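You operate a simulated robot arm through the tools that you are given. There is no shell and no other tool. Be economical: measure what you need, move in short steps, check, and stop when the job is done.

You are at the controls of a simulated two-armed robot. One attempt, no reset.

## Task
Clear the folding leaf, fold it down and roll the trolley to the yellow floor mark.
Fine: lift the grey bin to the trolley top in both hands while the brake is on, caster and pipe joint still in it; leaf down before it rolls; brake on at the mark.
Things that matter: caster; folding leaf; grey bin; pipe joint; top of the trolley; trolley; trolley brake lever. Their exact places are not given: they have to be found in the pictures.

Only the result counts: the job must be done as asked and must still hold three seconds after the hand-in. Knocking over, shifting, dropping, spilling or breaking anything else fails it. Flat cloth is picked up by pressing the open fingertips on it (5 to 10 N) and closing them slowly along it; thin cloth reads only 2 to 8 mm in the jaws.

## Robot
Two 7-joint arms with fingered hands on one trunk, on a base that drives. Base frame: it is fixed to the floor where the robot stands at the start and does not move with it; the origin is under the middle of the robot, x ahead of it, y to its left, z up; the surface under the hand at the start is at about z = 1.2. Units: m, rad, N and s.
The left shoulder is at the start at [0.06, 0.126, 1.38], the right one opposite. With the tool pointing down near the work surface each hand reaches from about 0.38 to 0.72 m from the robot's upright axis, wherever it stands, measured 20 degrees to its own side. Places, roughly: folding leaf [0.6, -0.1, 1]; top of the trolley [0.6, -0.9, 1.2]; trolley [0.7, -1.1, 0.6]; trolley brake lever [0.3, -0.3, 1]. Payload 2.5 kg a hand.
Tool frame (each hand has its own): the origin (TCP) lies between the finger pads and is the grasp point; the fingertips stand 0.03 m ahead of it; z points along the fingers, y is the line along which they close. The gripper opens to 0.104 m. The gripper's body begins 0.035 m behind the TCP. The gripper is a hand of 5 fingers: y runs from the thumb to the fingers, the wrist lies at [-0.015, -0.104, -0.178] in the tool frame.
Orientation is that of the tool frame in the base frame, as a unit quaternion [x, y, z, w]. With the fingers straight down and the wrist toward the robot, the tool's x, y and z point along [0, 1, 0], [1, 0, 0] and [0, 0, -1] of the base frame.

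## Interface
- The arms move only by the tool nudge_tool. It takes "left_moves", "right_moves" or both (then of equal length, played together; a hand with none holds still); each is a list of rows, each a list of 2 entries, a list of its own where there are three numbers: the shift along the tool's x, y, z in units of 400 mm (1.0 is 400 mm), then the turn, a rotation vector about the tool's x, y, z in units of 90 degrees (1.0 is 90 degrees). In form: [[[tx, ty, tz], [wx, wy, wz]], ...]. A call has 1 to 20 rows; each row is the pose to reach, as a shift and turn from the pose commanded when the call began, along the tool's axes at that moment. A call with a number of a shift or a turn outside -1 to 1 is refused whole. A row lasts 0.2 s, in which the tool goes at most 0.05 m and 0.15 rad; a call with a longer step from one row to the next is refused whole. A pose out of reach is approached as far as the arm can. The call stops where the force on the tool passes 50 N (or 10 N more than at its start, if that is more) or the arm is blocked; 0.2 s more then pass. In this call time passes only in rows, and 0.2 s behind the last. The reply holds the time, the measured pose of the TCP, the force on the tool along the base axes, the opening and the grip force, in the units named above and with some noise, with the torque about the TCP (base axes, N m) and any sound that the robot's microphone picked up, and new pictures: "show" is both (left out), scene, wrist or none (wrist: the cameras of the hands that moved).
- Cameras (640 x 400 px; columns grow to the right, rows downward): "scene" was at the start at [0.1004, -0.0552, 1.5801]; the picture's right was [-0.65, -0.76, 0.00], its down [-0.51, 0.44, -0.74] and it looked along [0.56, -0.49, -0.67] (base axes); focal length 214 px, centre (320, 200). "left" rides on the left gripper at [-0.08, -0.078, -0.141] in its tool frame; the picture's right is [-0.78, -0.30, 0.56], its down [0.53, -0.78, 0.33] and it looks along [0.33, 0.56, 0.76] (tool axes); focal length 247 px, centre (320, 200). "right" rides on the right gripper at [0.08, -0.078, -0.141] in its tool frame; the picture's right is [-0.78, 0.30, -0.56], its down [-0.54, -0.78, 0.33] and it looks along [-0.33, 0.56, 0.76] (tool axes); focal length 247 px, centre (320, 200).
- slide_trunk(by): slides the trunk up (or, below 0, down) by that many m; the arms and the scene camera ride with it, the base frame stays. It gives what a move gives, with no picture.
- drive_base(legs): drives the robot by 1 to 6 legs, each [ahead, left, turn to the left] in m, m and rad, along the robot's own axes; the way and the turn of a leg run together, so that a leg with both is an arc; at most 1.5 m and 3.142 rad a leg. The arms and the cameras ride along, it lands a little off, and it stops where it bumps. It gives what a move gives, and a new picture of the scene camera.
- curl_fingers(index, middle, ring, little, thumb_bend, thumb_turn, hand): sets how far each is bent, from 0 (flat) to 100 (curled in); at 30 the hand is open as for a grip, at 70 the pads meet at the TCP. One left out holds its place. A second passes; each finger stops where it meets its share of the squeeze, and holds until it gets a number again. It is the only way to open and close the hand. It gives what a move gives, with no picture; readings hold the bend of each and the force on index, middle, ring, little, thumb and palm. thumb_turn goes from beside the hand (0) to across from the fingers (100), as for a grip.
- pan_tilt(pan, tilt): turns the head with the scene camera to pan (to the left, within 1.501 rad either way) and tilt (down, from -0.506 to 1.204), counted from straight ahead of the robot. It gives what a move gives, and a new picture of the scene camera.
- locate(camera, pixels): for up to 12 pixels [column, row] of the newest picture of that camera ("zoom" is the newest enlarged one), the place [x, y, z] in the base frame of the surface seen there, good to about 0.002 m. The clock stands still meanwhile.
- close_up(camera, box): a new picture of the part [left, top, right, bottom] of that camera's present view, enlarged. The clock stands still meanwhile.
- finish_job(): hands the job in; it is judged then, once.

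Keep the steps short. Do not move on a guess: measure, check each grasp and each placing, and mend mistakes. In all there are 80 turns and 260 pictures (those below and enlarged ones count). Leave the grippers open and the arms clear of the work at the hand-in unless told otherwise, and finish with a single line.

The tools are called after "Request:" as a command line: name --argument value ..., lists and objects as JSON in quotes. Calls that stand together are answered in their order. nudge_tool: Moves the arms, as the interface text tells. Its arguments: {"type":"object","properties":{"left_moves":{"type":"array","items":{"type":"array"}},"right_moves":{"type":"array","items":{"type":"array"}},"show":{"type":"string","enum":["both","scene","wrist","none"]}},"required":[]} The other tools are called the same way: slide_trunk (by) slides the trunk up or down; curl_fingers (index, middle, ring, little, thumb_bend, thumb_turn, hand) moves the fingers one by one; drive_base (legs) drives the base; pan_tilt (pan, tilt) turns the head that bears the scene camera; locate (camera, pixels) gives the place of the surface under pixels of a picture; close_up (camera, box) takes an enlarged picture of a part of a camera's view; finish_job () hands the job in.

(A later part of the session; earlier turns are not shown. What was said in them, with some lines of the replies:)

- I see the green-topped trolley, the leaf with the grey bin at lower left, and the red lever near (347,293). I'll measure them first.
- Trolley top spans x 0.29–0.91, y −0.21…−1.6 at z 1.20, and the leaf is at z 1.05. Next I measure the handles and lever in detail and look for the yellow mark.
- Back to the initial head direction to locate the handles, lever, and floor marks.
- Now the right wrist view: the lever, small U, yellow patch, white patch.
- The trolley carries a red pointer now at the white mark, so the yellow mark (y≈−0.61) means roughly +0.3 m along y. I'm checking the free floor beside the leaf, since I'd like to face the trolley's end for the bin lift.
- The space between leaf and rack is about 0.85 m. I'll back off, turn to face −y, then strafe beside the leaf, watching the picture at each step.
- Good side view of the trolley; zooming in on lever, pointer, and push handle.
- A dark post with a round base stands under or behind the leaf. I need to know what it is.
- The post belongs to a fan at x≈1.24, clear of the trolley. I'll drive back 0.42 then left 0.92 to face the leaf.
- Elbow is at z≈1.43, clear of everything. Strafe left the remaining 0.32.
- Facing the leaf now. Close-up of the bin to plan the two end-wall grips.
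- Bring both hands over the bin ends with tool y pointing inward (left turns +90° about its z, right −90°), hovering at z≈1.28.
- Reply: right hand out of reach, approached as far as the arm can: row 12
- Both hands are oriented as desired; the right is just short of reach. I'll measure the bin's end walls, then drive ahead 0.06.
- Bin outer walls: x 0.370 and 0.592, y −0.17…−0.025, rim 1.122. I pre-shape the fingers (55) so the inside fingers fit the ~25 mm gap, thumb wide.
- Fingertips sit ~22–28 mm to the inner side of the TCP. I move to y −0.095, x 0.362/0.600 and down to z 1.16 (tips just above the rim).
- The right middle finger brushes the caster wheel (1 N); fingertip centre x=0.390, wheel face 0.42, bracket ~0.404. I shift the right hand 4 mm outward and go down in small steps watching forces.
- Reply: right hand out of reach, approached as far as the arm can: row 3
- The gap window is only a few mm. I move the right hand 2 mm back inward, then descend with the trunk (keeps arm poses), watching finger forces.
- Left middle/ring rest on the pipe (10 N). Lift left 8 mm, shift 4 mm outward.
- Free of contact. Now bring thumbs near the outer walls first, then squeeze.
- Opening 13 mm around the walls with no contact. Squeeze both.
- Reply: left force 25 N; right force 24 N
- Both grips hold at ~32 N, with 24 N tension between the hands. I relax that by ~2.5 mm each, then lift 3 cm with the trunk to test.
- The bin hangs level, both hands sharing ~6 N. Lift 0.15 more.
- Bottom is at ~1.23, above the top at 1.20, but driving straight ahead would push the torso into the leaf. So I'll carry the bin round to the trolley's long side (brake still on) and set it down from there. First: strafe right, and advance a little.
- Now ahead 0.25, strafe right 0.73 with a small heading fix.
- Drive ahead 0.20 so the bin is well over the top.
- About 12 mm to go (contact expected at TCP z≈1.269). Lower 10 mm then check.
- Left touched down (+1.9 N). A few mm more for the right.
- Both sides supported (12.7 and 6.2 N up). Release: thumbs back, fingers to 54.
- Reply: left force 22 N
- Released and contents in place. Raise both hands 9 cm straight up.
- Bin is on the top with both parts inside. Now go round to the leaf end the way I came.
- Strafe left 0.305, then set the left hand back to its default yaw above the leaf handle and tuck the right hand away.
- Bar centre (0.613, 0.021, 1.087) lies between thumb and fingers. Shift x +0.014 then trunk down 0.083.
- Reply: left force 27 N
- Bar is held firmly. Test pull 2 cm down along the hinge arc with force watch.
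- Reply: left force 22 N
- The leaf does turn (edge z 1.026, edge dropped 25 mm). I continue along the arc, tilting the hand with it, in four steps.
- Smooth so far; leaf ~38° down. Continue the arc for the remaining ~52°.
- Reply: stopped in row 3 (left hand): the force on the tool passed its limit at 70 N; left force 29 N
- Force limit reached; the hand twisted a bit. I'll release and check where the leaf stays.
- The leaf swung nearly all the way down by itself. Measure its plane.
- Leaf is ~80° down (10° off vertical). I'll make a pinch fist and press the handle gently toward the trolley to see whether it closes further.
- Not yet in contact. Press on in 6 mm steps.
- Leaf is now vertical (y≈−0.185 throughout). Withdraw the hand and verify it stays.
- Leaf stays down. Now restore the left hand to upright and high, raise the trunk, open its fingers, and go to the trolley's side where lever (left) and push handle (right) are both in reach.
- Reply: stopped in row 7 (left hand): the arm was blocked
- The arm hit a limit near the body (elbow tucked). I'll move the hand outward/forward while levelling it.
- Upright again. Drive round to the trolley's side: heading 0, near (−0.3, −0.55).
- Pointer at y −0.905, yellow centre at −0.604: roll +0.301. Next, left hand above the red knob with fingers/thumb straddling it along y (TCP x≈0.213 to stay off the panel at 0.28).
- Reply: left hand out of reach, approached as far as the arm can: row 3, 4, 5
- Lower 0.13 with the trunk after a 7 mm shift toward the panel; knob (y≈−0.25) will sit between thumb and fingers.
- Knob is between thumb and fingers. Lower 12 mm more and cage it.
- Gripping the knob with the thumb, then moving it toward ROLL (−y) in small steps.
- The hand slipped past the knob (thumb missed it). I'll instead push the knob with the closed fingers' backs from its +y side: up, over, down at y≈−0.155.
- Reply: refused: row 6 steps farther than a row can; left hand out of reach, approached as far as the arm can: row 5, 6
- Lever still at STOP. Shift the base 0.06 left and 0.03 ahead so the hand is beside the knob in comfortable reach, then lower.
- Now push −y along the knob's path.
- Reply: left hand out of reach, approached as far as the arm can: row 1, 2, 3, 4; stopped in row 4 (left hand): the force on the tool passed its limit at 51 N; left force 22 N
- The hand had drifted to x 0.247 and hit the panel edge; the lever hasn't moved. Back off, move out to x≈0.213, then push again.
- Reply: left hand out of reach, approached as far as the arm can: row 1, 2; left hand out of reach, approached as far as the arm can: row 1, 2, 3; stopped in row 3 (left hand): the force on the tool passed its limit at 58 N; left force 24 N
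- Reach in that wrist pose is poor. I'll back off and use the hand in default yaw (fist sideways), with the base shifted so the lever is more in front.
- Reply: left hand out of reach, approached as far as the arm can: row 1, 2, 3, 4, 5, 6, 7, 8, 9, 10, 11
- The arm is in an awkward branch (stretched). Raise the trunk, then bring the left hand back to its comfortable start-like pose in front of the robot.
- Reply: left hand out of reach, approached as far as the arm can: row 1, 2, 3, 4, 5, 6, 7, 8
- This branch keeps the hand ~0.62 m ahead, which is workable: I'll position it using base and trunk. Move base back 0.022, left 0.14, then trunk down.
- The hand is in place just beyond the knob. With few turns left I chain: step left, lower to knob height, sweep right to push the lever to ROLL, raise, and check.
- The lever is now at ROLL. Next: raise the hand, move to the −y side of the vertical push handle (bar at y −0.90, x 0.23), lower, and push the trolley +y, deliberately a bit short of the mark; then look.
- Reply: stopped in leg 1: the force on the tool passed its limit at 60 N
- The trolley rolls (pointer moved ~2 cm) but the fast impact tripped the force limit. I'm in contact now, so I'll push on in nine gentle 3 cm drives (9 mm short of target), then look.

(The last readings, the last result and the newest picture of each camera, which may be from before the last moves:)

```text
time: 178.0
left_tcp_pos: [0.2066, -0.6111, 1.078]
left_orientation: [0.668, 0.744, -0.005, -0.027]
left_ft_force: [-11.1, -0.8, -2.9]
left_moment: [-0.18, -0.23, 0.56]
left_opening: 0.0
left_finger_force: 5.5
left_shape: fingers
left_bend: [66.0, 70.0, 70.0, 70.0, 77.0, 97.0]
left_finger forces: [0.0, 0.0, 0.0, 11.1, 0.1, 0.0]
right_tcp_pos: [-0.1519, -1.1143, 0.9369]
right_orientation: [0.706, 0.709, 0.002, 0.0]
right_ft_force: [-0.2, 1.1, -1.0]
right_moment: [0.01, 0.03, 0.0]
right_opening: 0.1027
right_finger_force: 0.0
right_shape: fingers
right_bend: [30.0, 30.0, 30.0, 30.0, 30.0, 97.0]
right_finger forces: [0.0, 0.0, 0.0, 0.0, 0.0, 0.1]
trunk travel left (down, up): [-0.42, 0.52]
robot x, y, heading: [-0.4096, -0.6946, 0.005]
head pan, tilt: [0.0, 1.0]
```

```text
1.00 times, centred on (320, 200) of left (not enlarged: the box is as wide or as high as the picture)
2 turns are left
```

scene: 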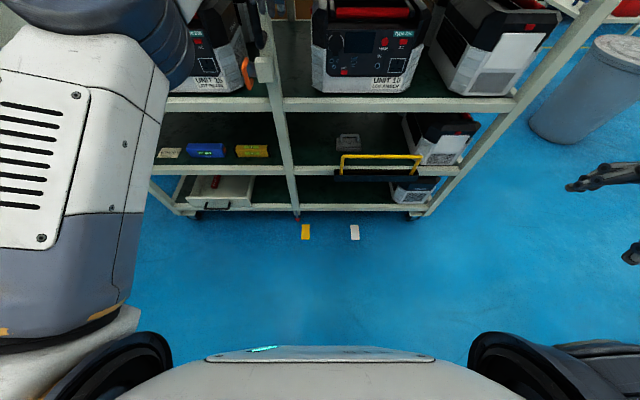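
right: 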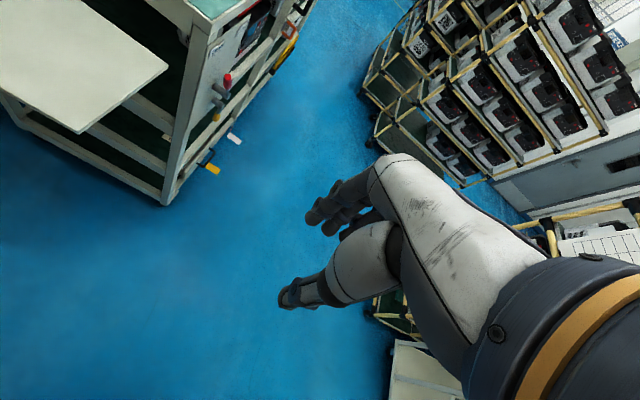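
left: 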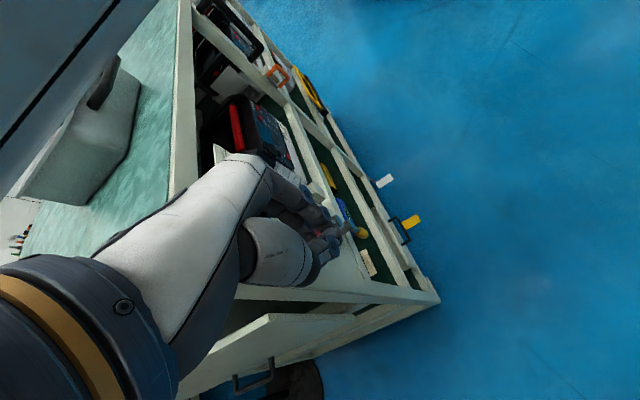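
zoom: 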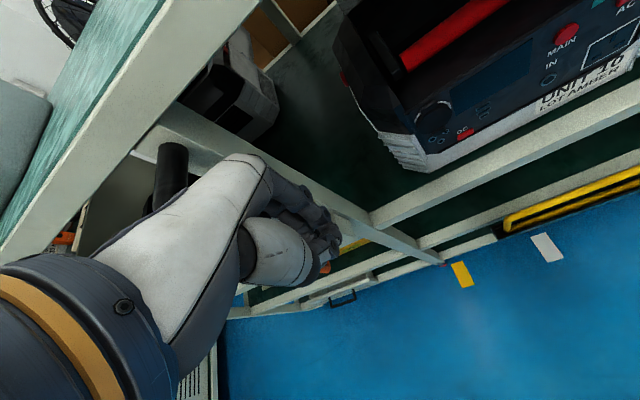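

The trolley overshot: the pointer is ~4 cm past the yellow centre. I'll go over the bar, nudge it back ~4 cm from its +y side in small drives, then move to the lever, push it to STOP from its −y side, rise, and look at lever and pointer.

Request:
slide_trunk --by 0.25

Request:
drive_base --legs '[[0, 0.161, -0.004]]'

Request:
slide_trunk --by -0.25

Request:
drive_base --legs '[[0, -0.03, 0]]'

Request:
drive_base --legs '[[0, -0.03, 0]]'

Request:
drive_base --legs '[[0, -0.03, 0]]'

Request:
drive_base --legs '[[0, -0.016, 0]]'

Request:
close_up --camera "scene" --box '[220, 170, 400, 290]'

Request:
slide_trunk --by 0.25

Request:
drive_base --legs '[[0, 0.42, 0]]'

Request:
slide_trunk --by -0.263

```text
time: 180.6
left_tcp_pos: [0.2087, -0.6113, 1.3274]
left_orientation: [0.668, 0.744, -0.006, -0.027]
left_ft_force: [0.4, -0.1, -0.4]
left_moment: [0.01, -0.03, 0.01]
left_opening: 0.0002
left_finger_force: 0.2
left_shape: fingers
left_bend: [66.0, 70.0, 70.0, 70.0, 77.0, 97.0]
left_finger forces: [0.1, 0.0, 0.0, 0.1, 0.0, 0.0]
right_tcp_pos: [-0.1503, -1.1141, 1.1858]
right_orientation: [0.706, 0.708, 0.001, 0.0]
right_ft_force: [-0.2, -0.7, 0.3]
right_moment: [0.0, 0.01, 0.02]
right_opening: 0.1027
right_finger_force: 0.0
right_shape: fingers
right_bend: [30.0, 30.0, 30.0, 30.0, 30.0, 97.0]
right_finger forces: [0.0, 0.1, 0.0, 0.0, 0.1, 0.0]
trunk travel left (down, up): [-0.67, 0.27]
robot x, y, heading: [-0.4096, -0.6916, 0.006]
head pan, tilt: [0.0, 1.0]
```

```text
time: 182.0
left_tcp_pos: [0.2087, -0.4547, 1.3268]
left_orientation: [0.668, 0.743, -0.005, -0.027]
left_ft_force: [-0.4, 0.7, 0.7]
left_moment: [-0.01, 0.02, 0.0]
left_opening: 0.0001
left_finger_force: 0.0
left_shape: fingers
left_bend: [66.0, 70.0, 70.0, 70.0, 77.0, 97.0]
left_finger forces: [0.1, 0.0, 0.1, 0.0, 0.1, 0.1]
right_tcp_pos: [-0.1537, -0.9545, 1.1871]
right_orientation: [0.707, 0.707, 0.001, -0.001]
right_ft_force: [1.1, 0.5, -0.5]
right_moment: [0.0, -0.01, -0.01]
right_opening: 0.1027
right_finger_force: 0.1
right_shape: fingers
right_bend: [30.0, 30.0, 30.0, 30.0, 30.0, 97.0]
right_finger forces: [0.0, 0.0, 0.1, 0.1, 0.1, 0.1]
trunk travel left (down, up): [-0.67, 0.27]
robot x, y, heading: [-0.4126, -0.5343, -0.002]
head pan, tilt: [0.0, 1.0]
```

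scene: 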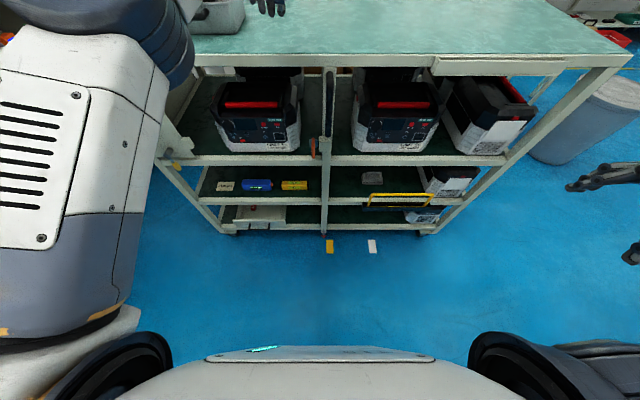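

```text
time: 184.6
left_tcp_pos: [0.209, -0.4543, 1.0783]
left_orientation: [0.669, 0.743, -0.006, -0.028]
left_ft_force: [-0.6, 0.3, 0.1]
left_moment: [-0.02, 0.01, -0.01]
left_opening: 0.0
left_finger_force: 0.1
left_shape: fingers
left_bend: [66.0, 70.0, 70.0, 70.0, 77.0, 97.0]
left_finger forces: [0.0, 0.0, 0.0, 0.0, 0.0, 0.0]
right_tcp_pos: [-0.1532, -0.9554, 0.9354]
right_orientation: [0.706, 0.708, 0.002, -0.001]
right_ft_force: [-0.6, -1.1, -0.2]
right_moment: [-0.01, -0.01, -0.01]
right_opening: 0.1028
right_finger_force: 0.0
right_shape: fingers
right_bend: [30.0, 30.0, 30.0, 30.0, 30.0, 97.0]
right_finger forces: [0.1, 0.1, 0.1, 0.0, 0.1, 0.0]
trunk travel left (down, up): [-0.42, 0.52]
robot x, y, heading: [-0.4107, -0.5375, -0.002]
head pan, tilt: [0.0, 1.0]
```

```text
time: 185.4
left_tcp_pos: [0.2087, -0.4857, 1.0777]
left_orientation: [0.668, 0.743, -0.004, -0.027]
left_ft_force: [0.3, 0.0, -0.6]
left_moment: [0.02, 0.01, -0.02]
left_opening: 0.0001
left_finger_force: 0.1
left_shape: fingers
left_bend: [66.0, 70.0, 70.0, 70.0, 77.0, 97.0]
left_finger forces: [0.0, 0.1, 0.0, 0.1, 0.0, 0.0]
right_tcp_pos: [-0.1525, -0.9859, 0.9367]
right_orientation: [0.707, 0.707, 0.002, -0.001]
right_ft_force: [0.4, -0.1, -0.3]
right_moment: [-0.02, 0.02, 0.02]
right_opening: 0.1027
right_finger_force: 0.1
right_shape: fingers
right_bend: [30.0, 30.0, 30.0, 30.0, 30.0, 97.0]
right_finger forces: [0.0, 0.0, 0.1, 0.0, 0.1, 0.0]
trunk travel left (down, up): [-0.42, 0.52]
robot x, y, heading: [-0.4129, -0.5614, 0.003]
head pan, tilt: [0.0, 1.0]
```

scene: 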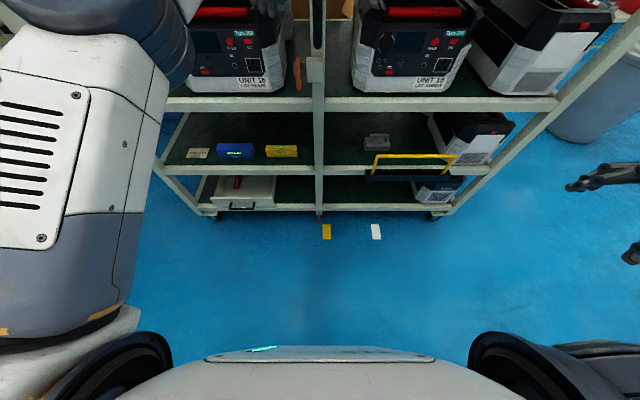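

```text
time: 186.2
left_tcp_pos: [0.2084, -0.5149, 1.0777]
left_orientation: [0.668, 0.743, -0.005, -0.027]
left_ft_force: [0.6, 0.2, 0.4]
left_moment: [-0.01, 0.02, 0.02]
left_opening: 0.0
left_finger_force: 0.0
left_shape: fingers
left_bend: [66.0, 70.0, 70.0, 70.0, 77.0, 97.0]
left_finger forces: [0.0, 0.1, 0.0, 0.0, 0.1, 0.0]
right_tcp_pos: [-0.1517, -1.0152, 0.9366]
right_orientation: [0.707, 0.708, 0.003, 0.0]
right_ft_force: [0.6, -0.3, 0.9]
right_moment: [-0.04, -0.01, 0.02]
right_opening: 0.1028
right_finger_force: 0.1
right_shape: fingers
right_bend: [30.0, 30.0, 30.0, 30.0, 30.0, 97.0]
right_finger forces: [0.1, 0.0, 0.0, 0.0, 0.1, 0.1]
trunk travel left (down, up): [-0.42, 0.52]
robot x, y, heading: [-0.4138, -0.5941, 0.002]
head pan, tilt: [0.0, 1.0]
```

scene: 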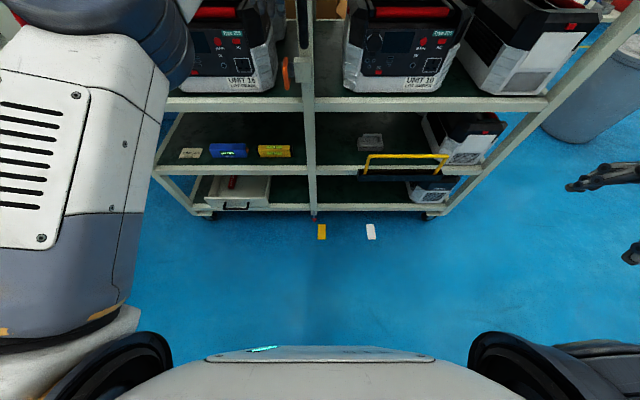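

```text
time: 187.1
left_tcp_pos: [0.2084, -0.5482, 1.0779]
left_orientation: [0.672, 0.74, -0.004, -0.026]
left_ft_force: [-0.4, -0.5, 0.8]
left_moment: [-0.01, -0.05, -0.01]
left_opening: 0.0
left_finger_force: 0.1
left_shape: fingers
left_bend: [66.0, 70.0, 70.0, 70.0, 77.0, 97.0]
left_finger forces: [0.0, 0.0, 0.0, 0.0, 0.0, 0.4]
right_tcp_pos: [-0.1536, -1.0468, 0.9355]
right_orientation: [0.706, 0.708, 0.001, -0.001]
right_ft_force: [-1.2, 0.4, 0.2]
right_moment: [-0.01, -0.02, 0.01]
right_opening: 0.1026
right_finger_force: 0.1
right_shape: fingers
right_bend: [30.0, 30.0, 30.0, 30.0, 30.0, 97.0]
right_finger forces: [0.0, 0.1, 0.1, 0.1, 0.0, 0.0]
trunk travel left (down, up): [-0.42, 0.52]
robot x, y, heading: [-0.4084, -0.6182, -0.005]
head pan, tilt: [0.0, 1.0]
```

scene: 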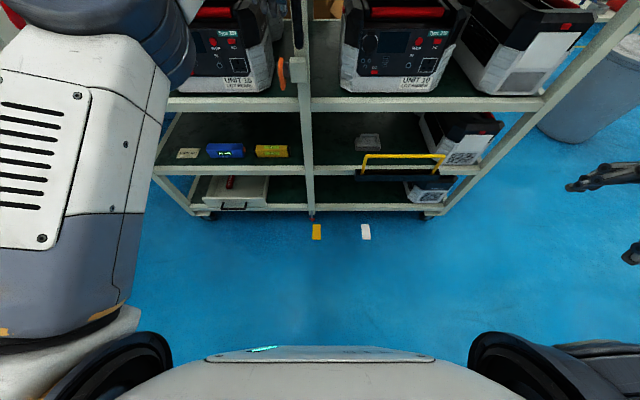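

```text
time: 187.8
left_tcp_pos: [0.2084, -0.5684, 1.0771]
left_orientation: [0.676, 0.737, -0.004, -0.026]
left_ft_force: [0.5, 1.3, 0.3]
left_moment: [-0.08, 0.04, 0.06]
left_opening: 0.0
left_finger_force: 0.9
left_shape: fingers
left_bend: [66.0, 70.0, 70.0, 70.0, 77.0, 97.0]
left_finger forces: [0.0, 0.0, 0.0, 0.0, 0.0, 1.1]
right_tcp_pos: [-0.1545, -1.062, 0.9365]
right_orientation: [0.707, 0.707, 0.001, -0.001]
right_ft_force: [-0.9, -0.1, 0.2]
right_moment: [0.01, -0.03, 0.0]
right_opening: 0.1031
right_finger_force: 0.3
right_shape: fingers
right_bend: [30.0, 30.0, 30.0, 30.0, 30.0, 97.0]
right_finger forces: [0.0, 0.1, 0.0, 0.1, 0.0, 0.1]
trunk travel left (down, up): [-0.42, 0.52]
robot x, y, heading: [-0.4163, -0.6395, -0.002]
head pan, tilt: [0.0, 1.0]
```

scene: 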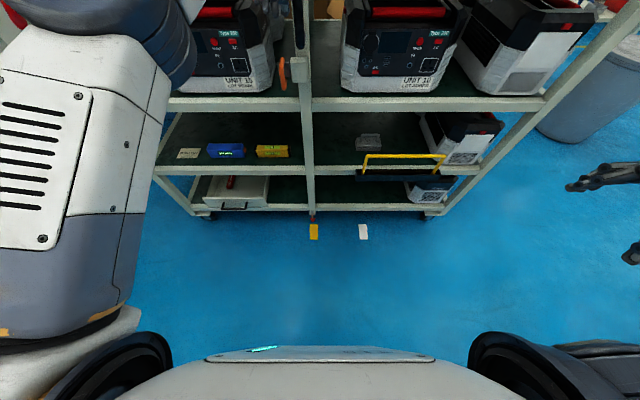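

```text
3.33 times, centred on (310, 230) of scene
```

zoom: 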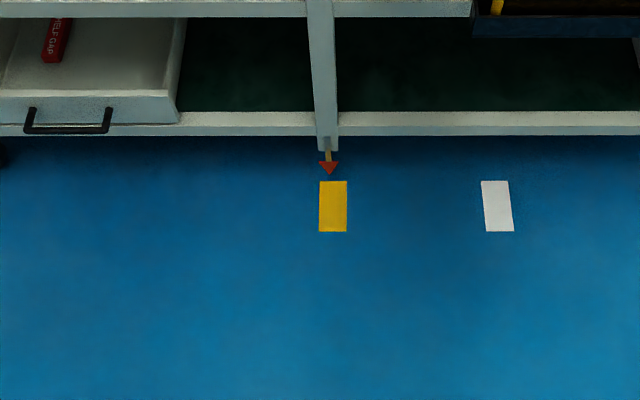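

```text
time: 190.4
left_tcp_pos: [0.2079, -0.5678, 1.3273]
left_orientation: [0.675, 0.737, -0.005, -0.026]
left_ft_force: [1.0, 0.1, -1.3]
left_moment: [-0.03, 0.03, -0.01]
left_opening: 0.0
left_finger_force: 0.1
left_shape: fingers
left_bend: [66.0, 70.0, 70.0, 70.0, 77.0, 97.0]
left_finger forces: [0.0, 0.1, 0.0, 0.1, 0.1, 0.1]
right_tcp_pos: [-0.153, -1.0622, 1.1869]
right_orientation: [0.707, 0.707, 0.001, 0.0]
right_ft_force: [-0.3, 0.0, -0.1]
right_moment: [-0.01, -0.06, -0.02]
right_opening: 0.1028
right_finger_force: 0.0
right_shape: fingers
right_bend: [30.0, 30.0, 30.0, 30.0, 30.0, 97.0]
right_finger forces: [0.1, 0.0, 0.1, 0.1, 0.1, 0.0]
trunk travel left (down, up): [-0.67, 0.27]
robot x, y, heading: [-0.4124, -0.6404, 0.0]
head pan, tilt: [0.0, 1.0]
```

```text
time: 193.0
left_tcp_pos: [0.2111, -0.1544, 1.3267]
left_orientation: [0.679, 0.734, -0.005, -0.026]
left_ft_force: [0.4, 0.0, -0.7]
left_moment: [-0.02, 0.0, 0.01]
left_opening: 0.0
left_finger_force: 0.1
left_shape: fingers
left_bend: [66.0, 70.0, 70.0, 70.0, 77.0, 97.0]
left_finger forces: [0.0, 0.0, 0.0, 0.1, 0.1, 0.0]
right_tcp_pos: [-0.1536, -0.6437, 1.1864]
right_orientation: [0.709, 0.705, 0.001, 0.001]
right_ft_force: [0.0, 0.1, -0.4]
right_moment: [-0.01, 0.0, -0.01]
right_opening: 0.1026
right_finger_force: 0.0
right_shape: fingers
right_bend: [30.0, 30.0, 30.0, 30.0, 30.0, 97.0]
right_finger forces: [0.1, 0.1, 0.0, 0.1, 0.0, 0.1]
trunk travel left (down, up): [-0.67, 0.27]
robot x, y, heading: [-0.4072, -0.2203, -0.01]
head pan, tilt: [0.0, 1.0]
```

scene: 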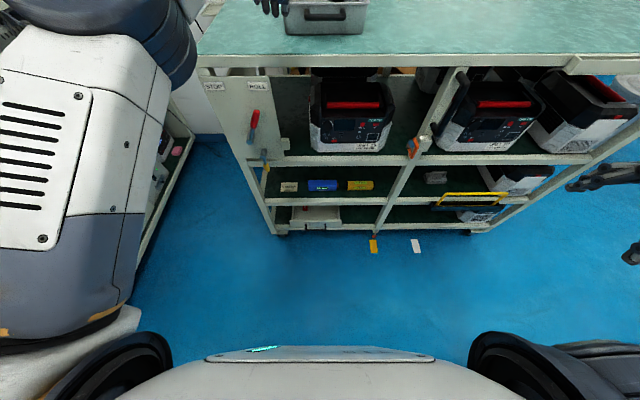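

```text
time: 195.7
left_tcp_pos: [0.2112, -0.1538, 1.0635]
left_orientation: [0.679, 0.734, -0.004, -0.026]
left_ft_force: [-0.1, 0.4, 0.0]
left_moment: [0.05, 0.01, 0.0]
left_opening: 0.0
left_finger_force: 0.1
left_shape: fingers
left_bend: [66.0, 70.0, 70.0, 70.0, 77.0, 97.0]
left_finger forces: [0.0, 0.0, 0.0, 0.0, 0.1, 0.0]
right_tcp_pos: [-0.1542, -0.6436, 0.9228]
right_orientation: [0.709, 0.705, 0.003, 0.001]
right_ft_force: [-0.1, -0.2, -0.1]
right_moment: [-0.03, 0.01, -0.06]
right_opening: 0.1026
right_finger_force: 0.0
right_shape: fingers
right_bend: [30.0, 30.0, 30.0, 30.0, 30.0, 97.0]
right_finger forces: [0.0, 0.1, 0.1, 0.0, 0.1, 0.0]
trunk travel left (down, up): [-0.407, 0.533]
robot x, y, heading: [-0.4072, -0.2195, -0.006]
head pan, tilt: [0.0, 1.0]
```

Request:
drive_base --legs '[[0, 0.04, 0]]'

Request:
drive_base --legs '[[0, 0.03, 0]]'

Request:
drive_base --legs '[[0, 0.03, 0]]'

Request:
drive_base --legs '[[0, 0.033, 0]]'

Request:
slide_trunk --by 0.2

Request:
pan_tilt --pan 0.0 --tilt 0.7

Request:
close_up --camera "scene" --box '[220, 60, 460, 240]'

Request:
close_up --camera "left" --box '[160, 100, 480, 400]'

Request:
pan_tilt --pan -0.6 --tilt 0.95

Request:
close_up --camera "scene" --box '[220, 120, 420, 260]'

```text
time: 196.6
left_tcp_pos: [0.2117, -0.1131, 1.0644]
left_orientation: [0.679, 0.734, -0.004, -0.026]
left_ft_force: [0.7, 0.5, 0.7]
left_moment: [0.02, 0.0, -0.02]
left_opening: 0.0
left_finger_force: 0.1
left_shape: fingers
left_bend: [66.0, 70.0, 70.0, 70.0, 77.0, 97.0]
left_finger forces: [0.1, 0.0, 0.0, 0.1, 0.1, 0.0]
right_tcp_pos: [-0.1545, -0.6044, 0.9236]
right_orientation: [0.709, 0.705, 0.0, -0.001]
right_ft_force: [0.3, 0.1, 0.8]
right_moment: [-0.02, 0.0, -0.01]
right_opening: 0.1028
right_finger_force: 0.0
right_shape: fingers
right_bend: [30.0, 30.0, 30.0, 30.0, 30.0, 97.0]
right_finger forces: [0.0, 0.0, 0.1, 0.0, 0.0, 0.0]
trunk travel left (down, up): [-0.407, 0.533]
robot x, y, heading: [-0.4091, -0.1824, -0.015]
head pan, tilt: [0.0, 1.0]
```

scene: 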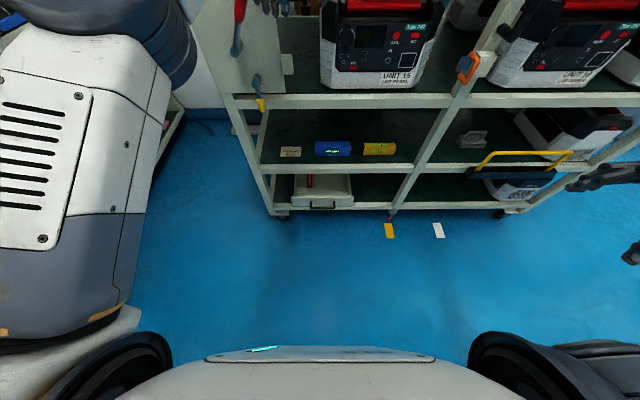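

```text
time: 197.4
left_tcp_pos: [0.2109, -0.0847, 1.0638]
left_orientation: [0.679, 0.734, -0.005, -0.026]
left_ft_force: [-0.4, -1.5, 0.1]
left_moment: [0.01, -0.02, -0.04]
left_opening: 0.0
left_finger_force: 0.2
left_shape: fingers
left_bend: [66.0, 70.0, 70.0, 70.0, 77.0, 97.0]
left_finger forces: [0.0, 0.1, 1.2, 0.0, 0.1, 0.0]
right_tcp_pos: [-0.1541, -0.573, 0.9231]
right_orientation: [0.71, 0.704, 0.003, -0.001]
right_ft_force: [0.7, 0.0, -0.5]
right_moment: [0.02, -0.01, -0.01]
right_opening: 0.1029
right_finger_force: 0.1
right_shape: fingers
right_bend: [30.0, 30.0, 30.0, 30.0, 30.0, 97.0]
right_finger forces: [0.0, 0.0, 0.0, 0.0, 0.0, 0.0]
trunk travel left (down, up): [-0.407, 0.533]
robot x, y, heading: [-0.4103, -0.145, -0.013]
head pan, tilt: [0.0, 1.0]
```

scene: 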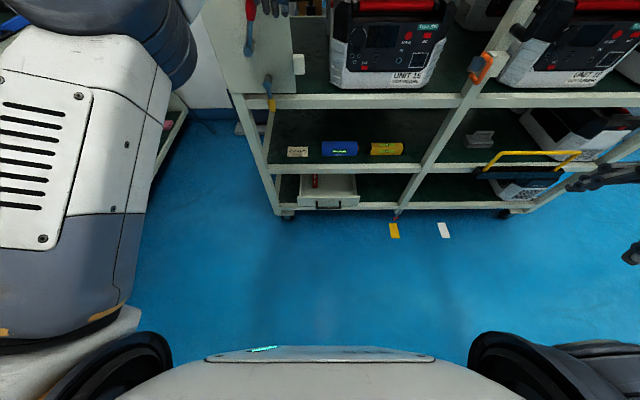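

```text
time: 198.3
left_tcp_pos: [0.2127, -0.0537, 1.0652]
left_orientation: [0.678, 0.734, -0.005, -0.026]
left_ft_force: [-4.0, -0.2, 3.1]
left_moment: [0.14, -0.17, 0.26]
left_opening: 0.0
left_finger_force: 3.5
left_shape: fingers
left_bend: [66.0, 70.0, 70.0, 70.0, 77.0, 97.0]
left_finger forces: [0.0, 0.1, 0.7, 5.3, 0.0, 0.0]
right_tcp_pos: [-0.1542, -0.5439, 0.9247]
right_orientation: [0.71, 0.704, 0.001, 0.001]
right_ft_force: [0.0, -0.1, 0.9]
right_moment: [0.01, -0.01, 0.01]
right_opening: 0.103
right_finger_force: 0.1
right_shape: fingers
right_bend: [30.0, 30.0, 30.0, 30.0, 30.0, 97.0]
right_finger forces: [0.0, 0.0, 0.0, 0.0, 0.0, 0.0]
trunk travel left (down, up): [-0.407, 0.533]
robot x, y, heading: [-0.4093, -0.1214, -0.009]
head pan, tilt: [0.0, 1.0]
```

scene: 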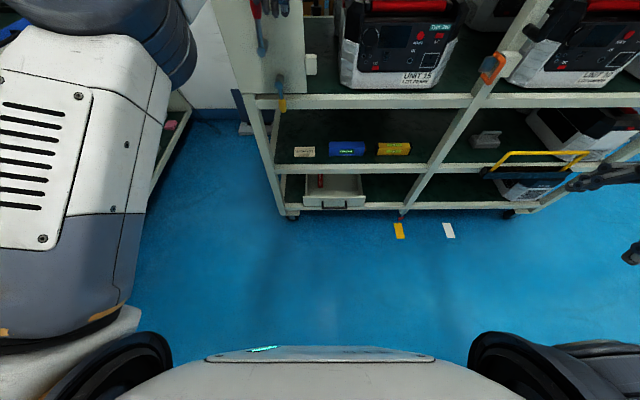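

```text
time: 199.1
left_tcp_pos: [0.2135, -0.021, 1.064]
left_orientation: [0.679, 0.734, -0.005, -0.026]
left_ft_force: [-0.5, -0.4, 0.0]
left_moment: [0.02, 0.0, -0.04]
left_opening: 0.0
left_finger_force: 0.0
left_shape: fingers
left_bend: [66.0, 70.0, 70.0, 70.0, 77.0, 97.0]
left_finger forces: [0.1, 0.0, 0.0, 0.0, 0.0, 0.1]
right_tcp_pos: [-0.1527, -0.5108, 0.9232]
right_orientation: [0.71, 0.705, 0.002, 0.001]
right_ft_force: [0.6, 0.3, 0.2]
right_moment: [0.0, 0.0, 0.0]
right_opening: 0.1028
right_finger_force: 0.0
right_shape: fingers
right_bend: [30.0, 30.0, 30.0, 30.0, 30.0, 97.0]
right_finger forces: [0.0, 0.0, 0.1, 0.0, 0.1, 0.0]
trunk travel left (down, up): [-0.407, 0.533]
robot x, y, heading: [-0.4101, -0.0858, -0.014]
head pan, tilt: [0.0, 1.0]
```

scene: 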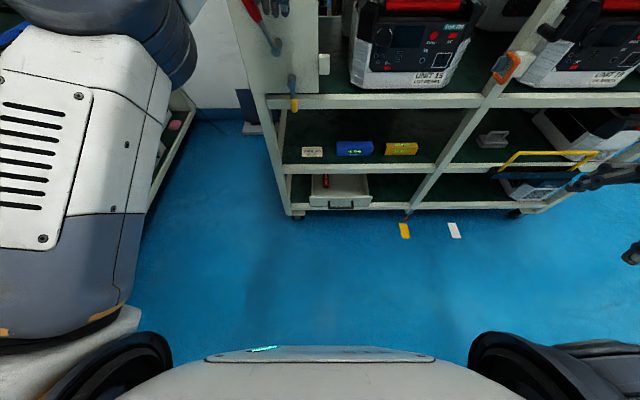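

```text
time: 201.3
left_tcp_pos: [0.2124, -0.0213, 1.2642]
left_orientation: [0.679, 0.734, -0.004, -0.027]
left_ft_force: [0.4, -0.9, 1.2]
left_moment: [-0.03, 0.02, 0.0]
left_opening: 0.0002
left_finger_force: 0.1
left_shape: fingers
left_bend: [66.0, 70.0, 70.0, 70.0, 77.0, 97.0]
left_finger forces: [0.0, 0.0, 0.0, 0.0, 0.0, 0.0]
right_tcp_pos: [-0.1532, -0.5111, 1.1227]
right_orientation: [0.709, 0.705, 0.002, 0.0]
right_ft_force: [0.0, -1.3, 0.3]
right_moment: [0.02, -0.01, -0.01]
right_opening: 0.1028
right_finger_force: 0.0
right_shape: fingers
right_bend: [30.0, 30.0, 30.0, 30.0, 30.0, 97.0]
right_finger forces: [0.0, 0.0, 0.1, 0.0, 0.1, 0.0]
trunk travel left (down, up): [-0.607, 0.333]
robot x, y, heading: [-0.4082, -0.0888, -0.009]
head pan, tilt: [0.0, 1.0]
```

```text
time: 202.1
left_tcp_pos: [0.2127, -0.0221, 1.2637]
left_orientation: [0.68, 0.733, -0.006, -0.026]
left_ft_force: [1.0, 0.1, -0.8]
left_moment: [0.04, -0.01, 0.01]
left_opening: 0.0
left_finger_force: 0.1
left_shape: fingers
left_bend: [66.0, 70.0, 70.0, 70.0, 77.0, 97.0]
left_finger forces: [0.0, 0.1, 0.0, 0.0, 0.0, 0.0]
right_tcp_pos: [-0.1533, -0.5118, 1.1229]
right_orientation: [0.71, 0.705, 0.001, 0.001]
right_ft_force: [0.4, -0.2, 0.5]
right_moment: [-0.02, 0.05, -0.02]
right_opening: 0.1028
right_finger_force: 0.1
right_shape: fingers
right_bend: [30.0, 30.0, 30.0, 30.0, 30.0, 97.0]
right_finger forces: [0.1, 0.0, 0.0, 0.0, 0.0, 0.0]
trunk travel left (down, up): [-0.607, 0.333]
robot x, y, heading: [-0.4101, -0.0896, -0.007]
head pan, tilt: [0.0, 0.7]
```

scene: 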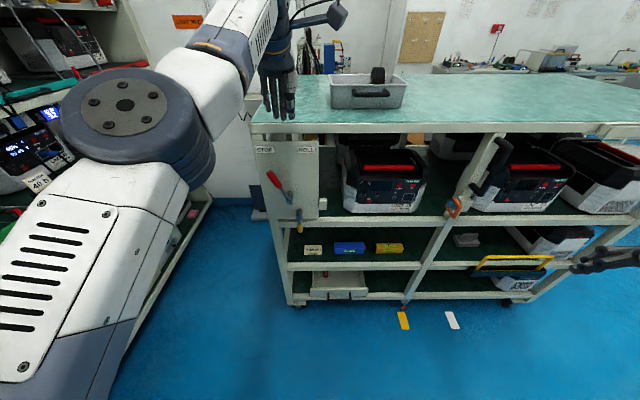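

```text
2.22 times, centred on (340, 150) of scene
```

zoom: 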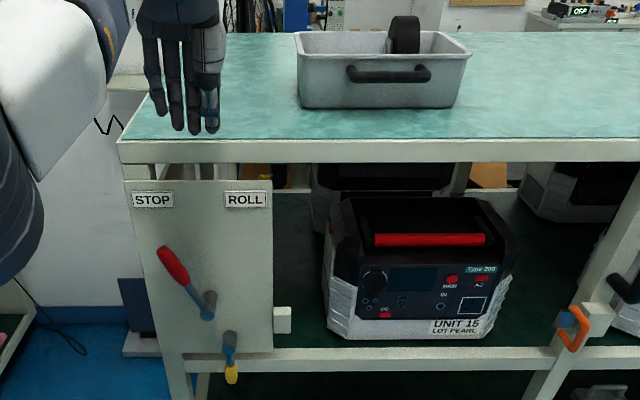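

```text
1.33 times, centred on (320, 250) of left
```

zoom: 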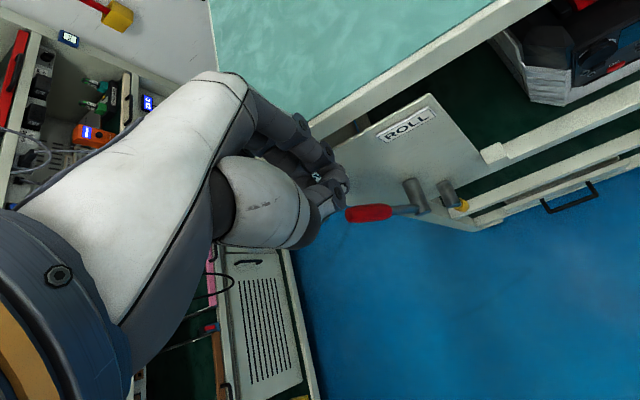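

```text
time: 203.1
left_tcp_pos: [0.2133, -0.0223, 1.2628]
left_orientation: [0.678, 0.734, -0.004, -0.026]
left_ft_force: [0.1, 0.0, 0.1]
left_moment: [0.0, -0.01, 0.04]
left_opening: 0.0
left_finger_force: 0.1
left_shape: fingers
left_bend: [66.0, 70.0, 70.0, 70.0, 77.0, 97.0]
left_finger forces: [0.0, 0.0, 0.0, 0.1, 0.0, 0.0]
right_tcp_pos: [-0.1532, -0.5106, 1.1233]
right_orientation: [0.71, 0.704, 0.003, 0.0]
right_ft_force: [0.1, 1.1, -0.2]
right_moment: [-0.04, -0.01, -0.02]
right_opening: 0.1029
right_finger_force: 0.1
right_shape: fingers
right_bend: [30.0, 30.0, 30.0, 30.0, 30.0, 97.0]
right_finger forces: [0.0, 0.1, 0.0, 0.0, 0.0, 0.0]
trunk travel left (down, up): [-0.607, 0.333]
robot x, y, heading: [-0.4086, -0.0869, -0.006]
head pan, tilt: [-0.6, 0.949]
```

scene: 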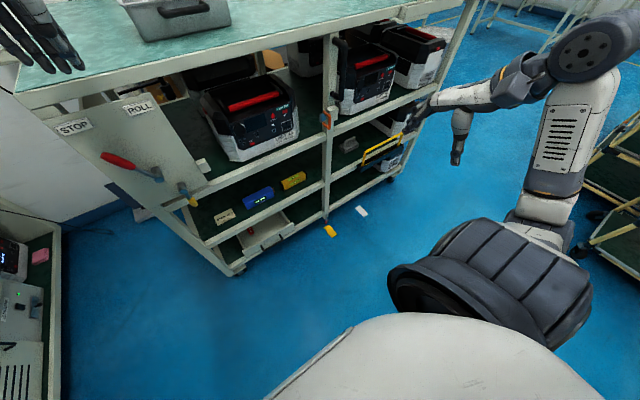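

```text
2.86 times, centred on (320, 190) of scene
1 turns are left
```

zoom: 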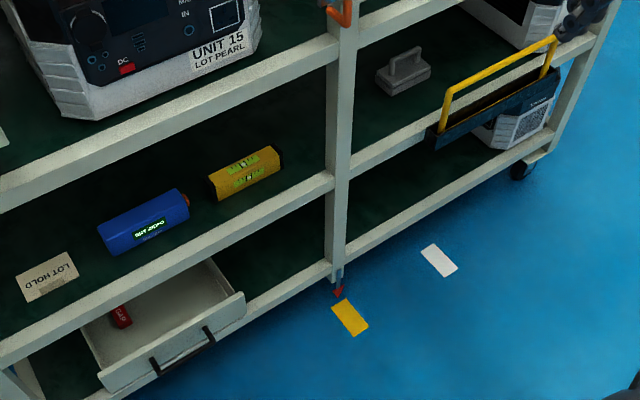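

Pointer sits on the yellow mark, lever is at STOP, leaf down, and bin with parts on top. Last: back away, open the left hand, and hand in.

Request:
drive_base --legs '[[-0.15, 0, 0]]'

Request:
curl_fingers --hand "left" --index 30 --middle 30 --ring 30 --little 30 --thumb_bend 30

Request:
finish_job

```text
time: 204.4
left_tcp_pos: [0.0624, -0.0174, 1.2644]
left_orientation: [0.679, 0.733, -0.004, -0.026]
left_ft_force: [0.7, -0.5, -0.1]
left_moment: [0.04, -0.04, 0.0]
left_opening: 0.0002
left_finger_force: 0.1
left_shape: fingers
left_bend: [66.0, 70.0, 70.0, 70.0, 77.0, 97.0]
left_finger forces: [0.1, 0.0, 0.0, 0.1, 0.0, 0.1]
right_tcp_pos: [-0.3021, -0.5096, 1.1241]
right_orientation: [0.709, 0.705, 0.003, 0.0]
right_ft_force: [-0.9, 0.4, 0.1]
right_moment: [-0.01, -0.02, -0.04]
right_opening: 0.1027
right_finger_force: 0.1
right_shape: fingers
right_bend: [30.0, 30.0, 30.0, 30.0, 30.0, 97.0]
right_finger forces: [0.1, 0.0, 0.0, 0.0, 0.1, 0.1]
trunk travel left (down, up): [-0.607, 0.333]
robot x, y, heading: [-0.5612, -0.0876, -0.009]
head pan, tilt: [-0.6, 0.949]
```

scene: 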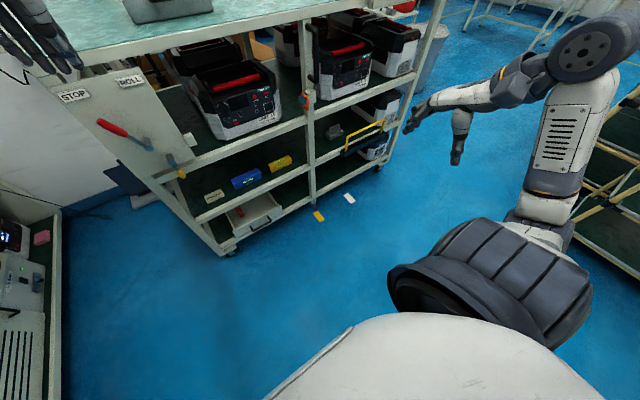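

```text
time: 205.4
left_tcp_pos: [0.0636, -0.0199, 1.2631]
left_orientation: [0.679, 0.734, -0.003, -0.027]
left_ft_force: [-0.1, -0.6, -0.7]
left_moment: [-0.02, -0.01, -0.02]
left_opening: 0.1029
left_finger_force: 0.0
left_shape: fingers
left_bend: [30.0, 30.0, 30.0, 30.0, 30.0, 97.0]
left_finger forces: [0.0, 0.0, 0.0, 0.0, 0.0, 0.1]
right_tcp_pos: [-0.303, -0.5094, 1.1237]
right_orientation: [0.709, 0.705, 0.002, 0.0]
right_ft_force: [-0.2, -0.7, -0.5]
right_moment: [0.0, 0.02, 0.02]
right_opening: 0.1028
right_finger_force: 0.1
right_shape: fingers
right_bend: [30.0, 30.0, 30.0, 30.0, 30.0, 97.0]
right_finger forces: [0.0, 0.1, 0.0, 0.0, 0.1, 0.0]
trunk travel left (down, up): [-0.607, 0.333]
robot x, y, heading: [-0.5594, -0.0848, -0.01]
head pan, tilt: [-0.6, 0.949]
```

```text
The job is handed in.
```

Job handed in: the bin was lifted two-handed onto the trolley top with the brake on, the leaf was folded down before rolling, and the trolley stands with its pointer on the yellow mark and its brake lever at STOP; it first overshot the mark by about 4 cm and was pushed back, and the caster and pipe joint were last both seen in the bin before the roll (only the caster shows in the later pictures).
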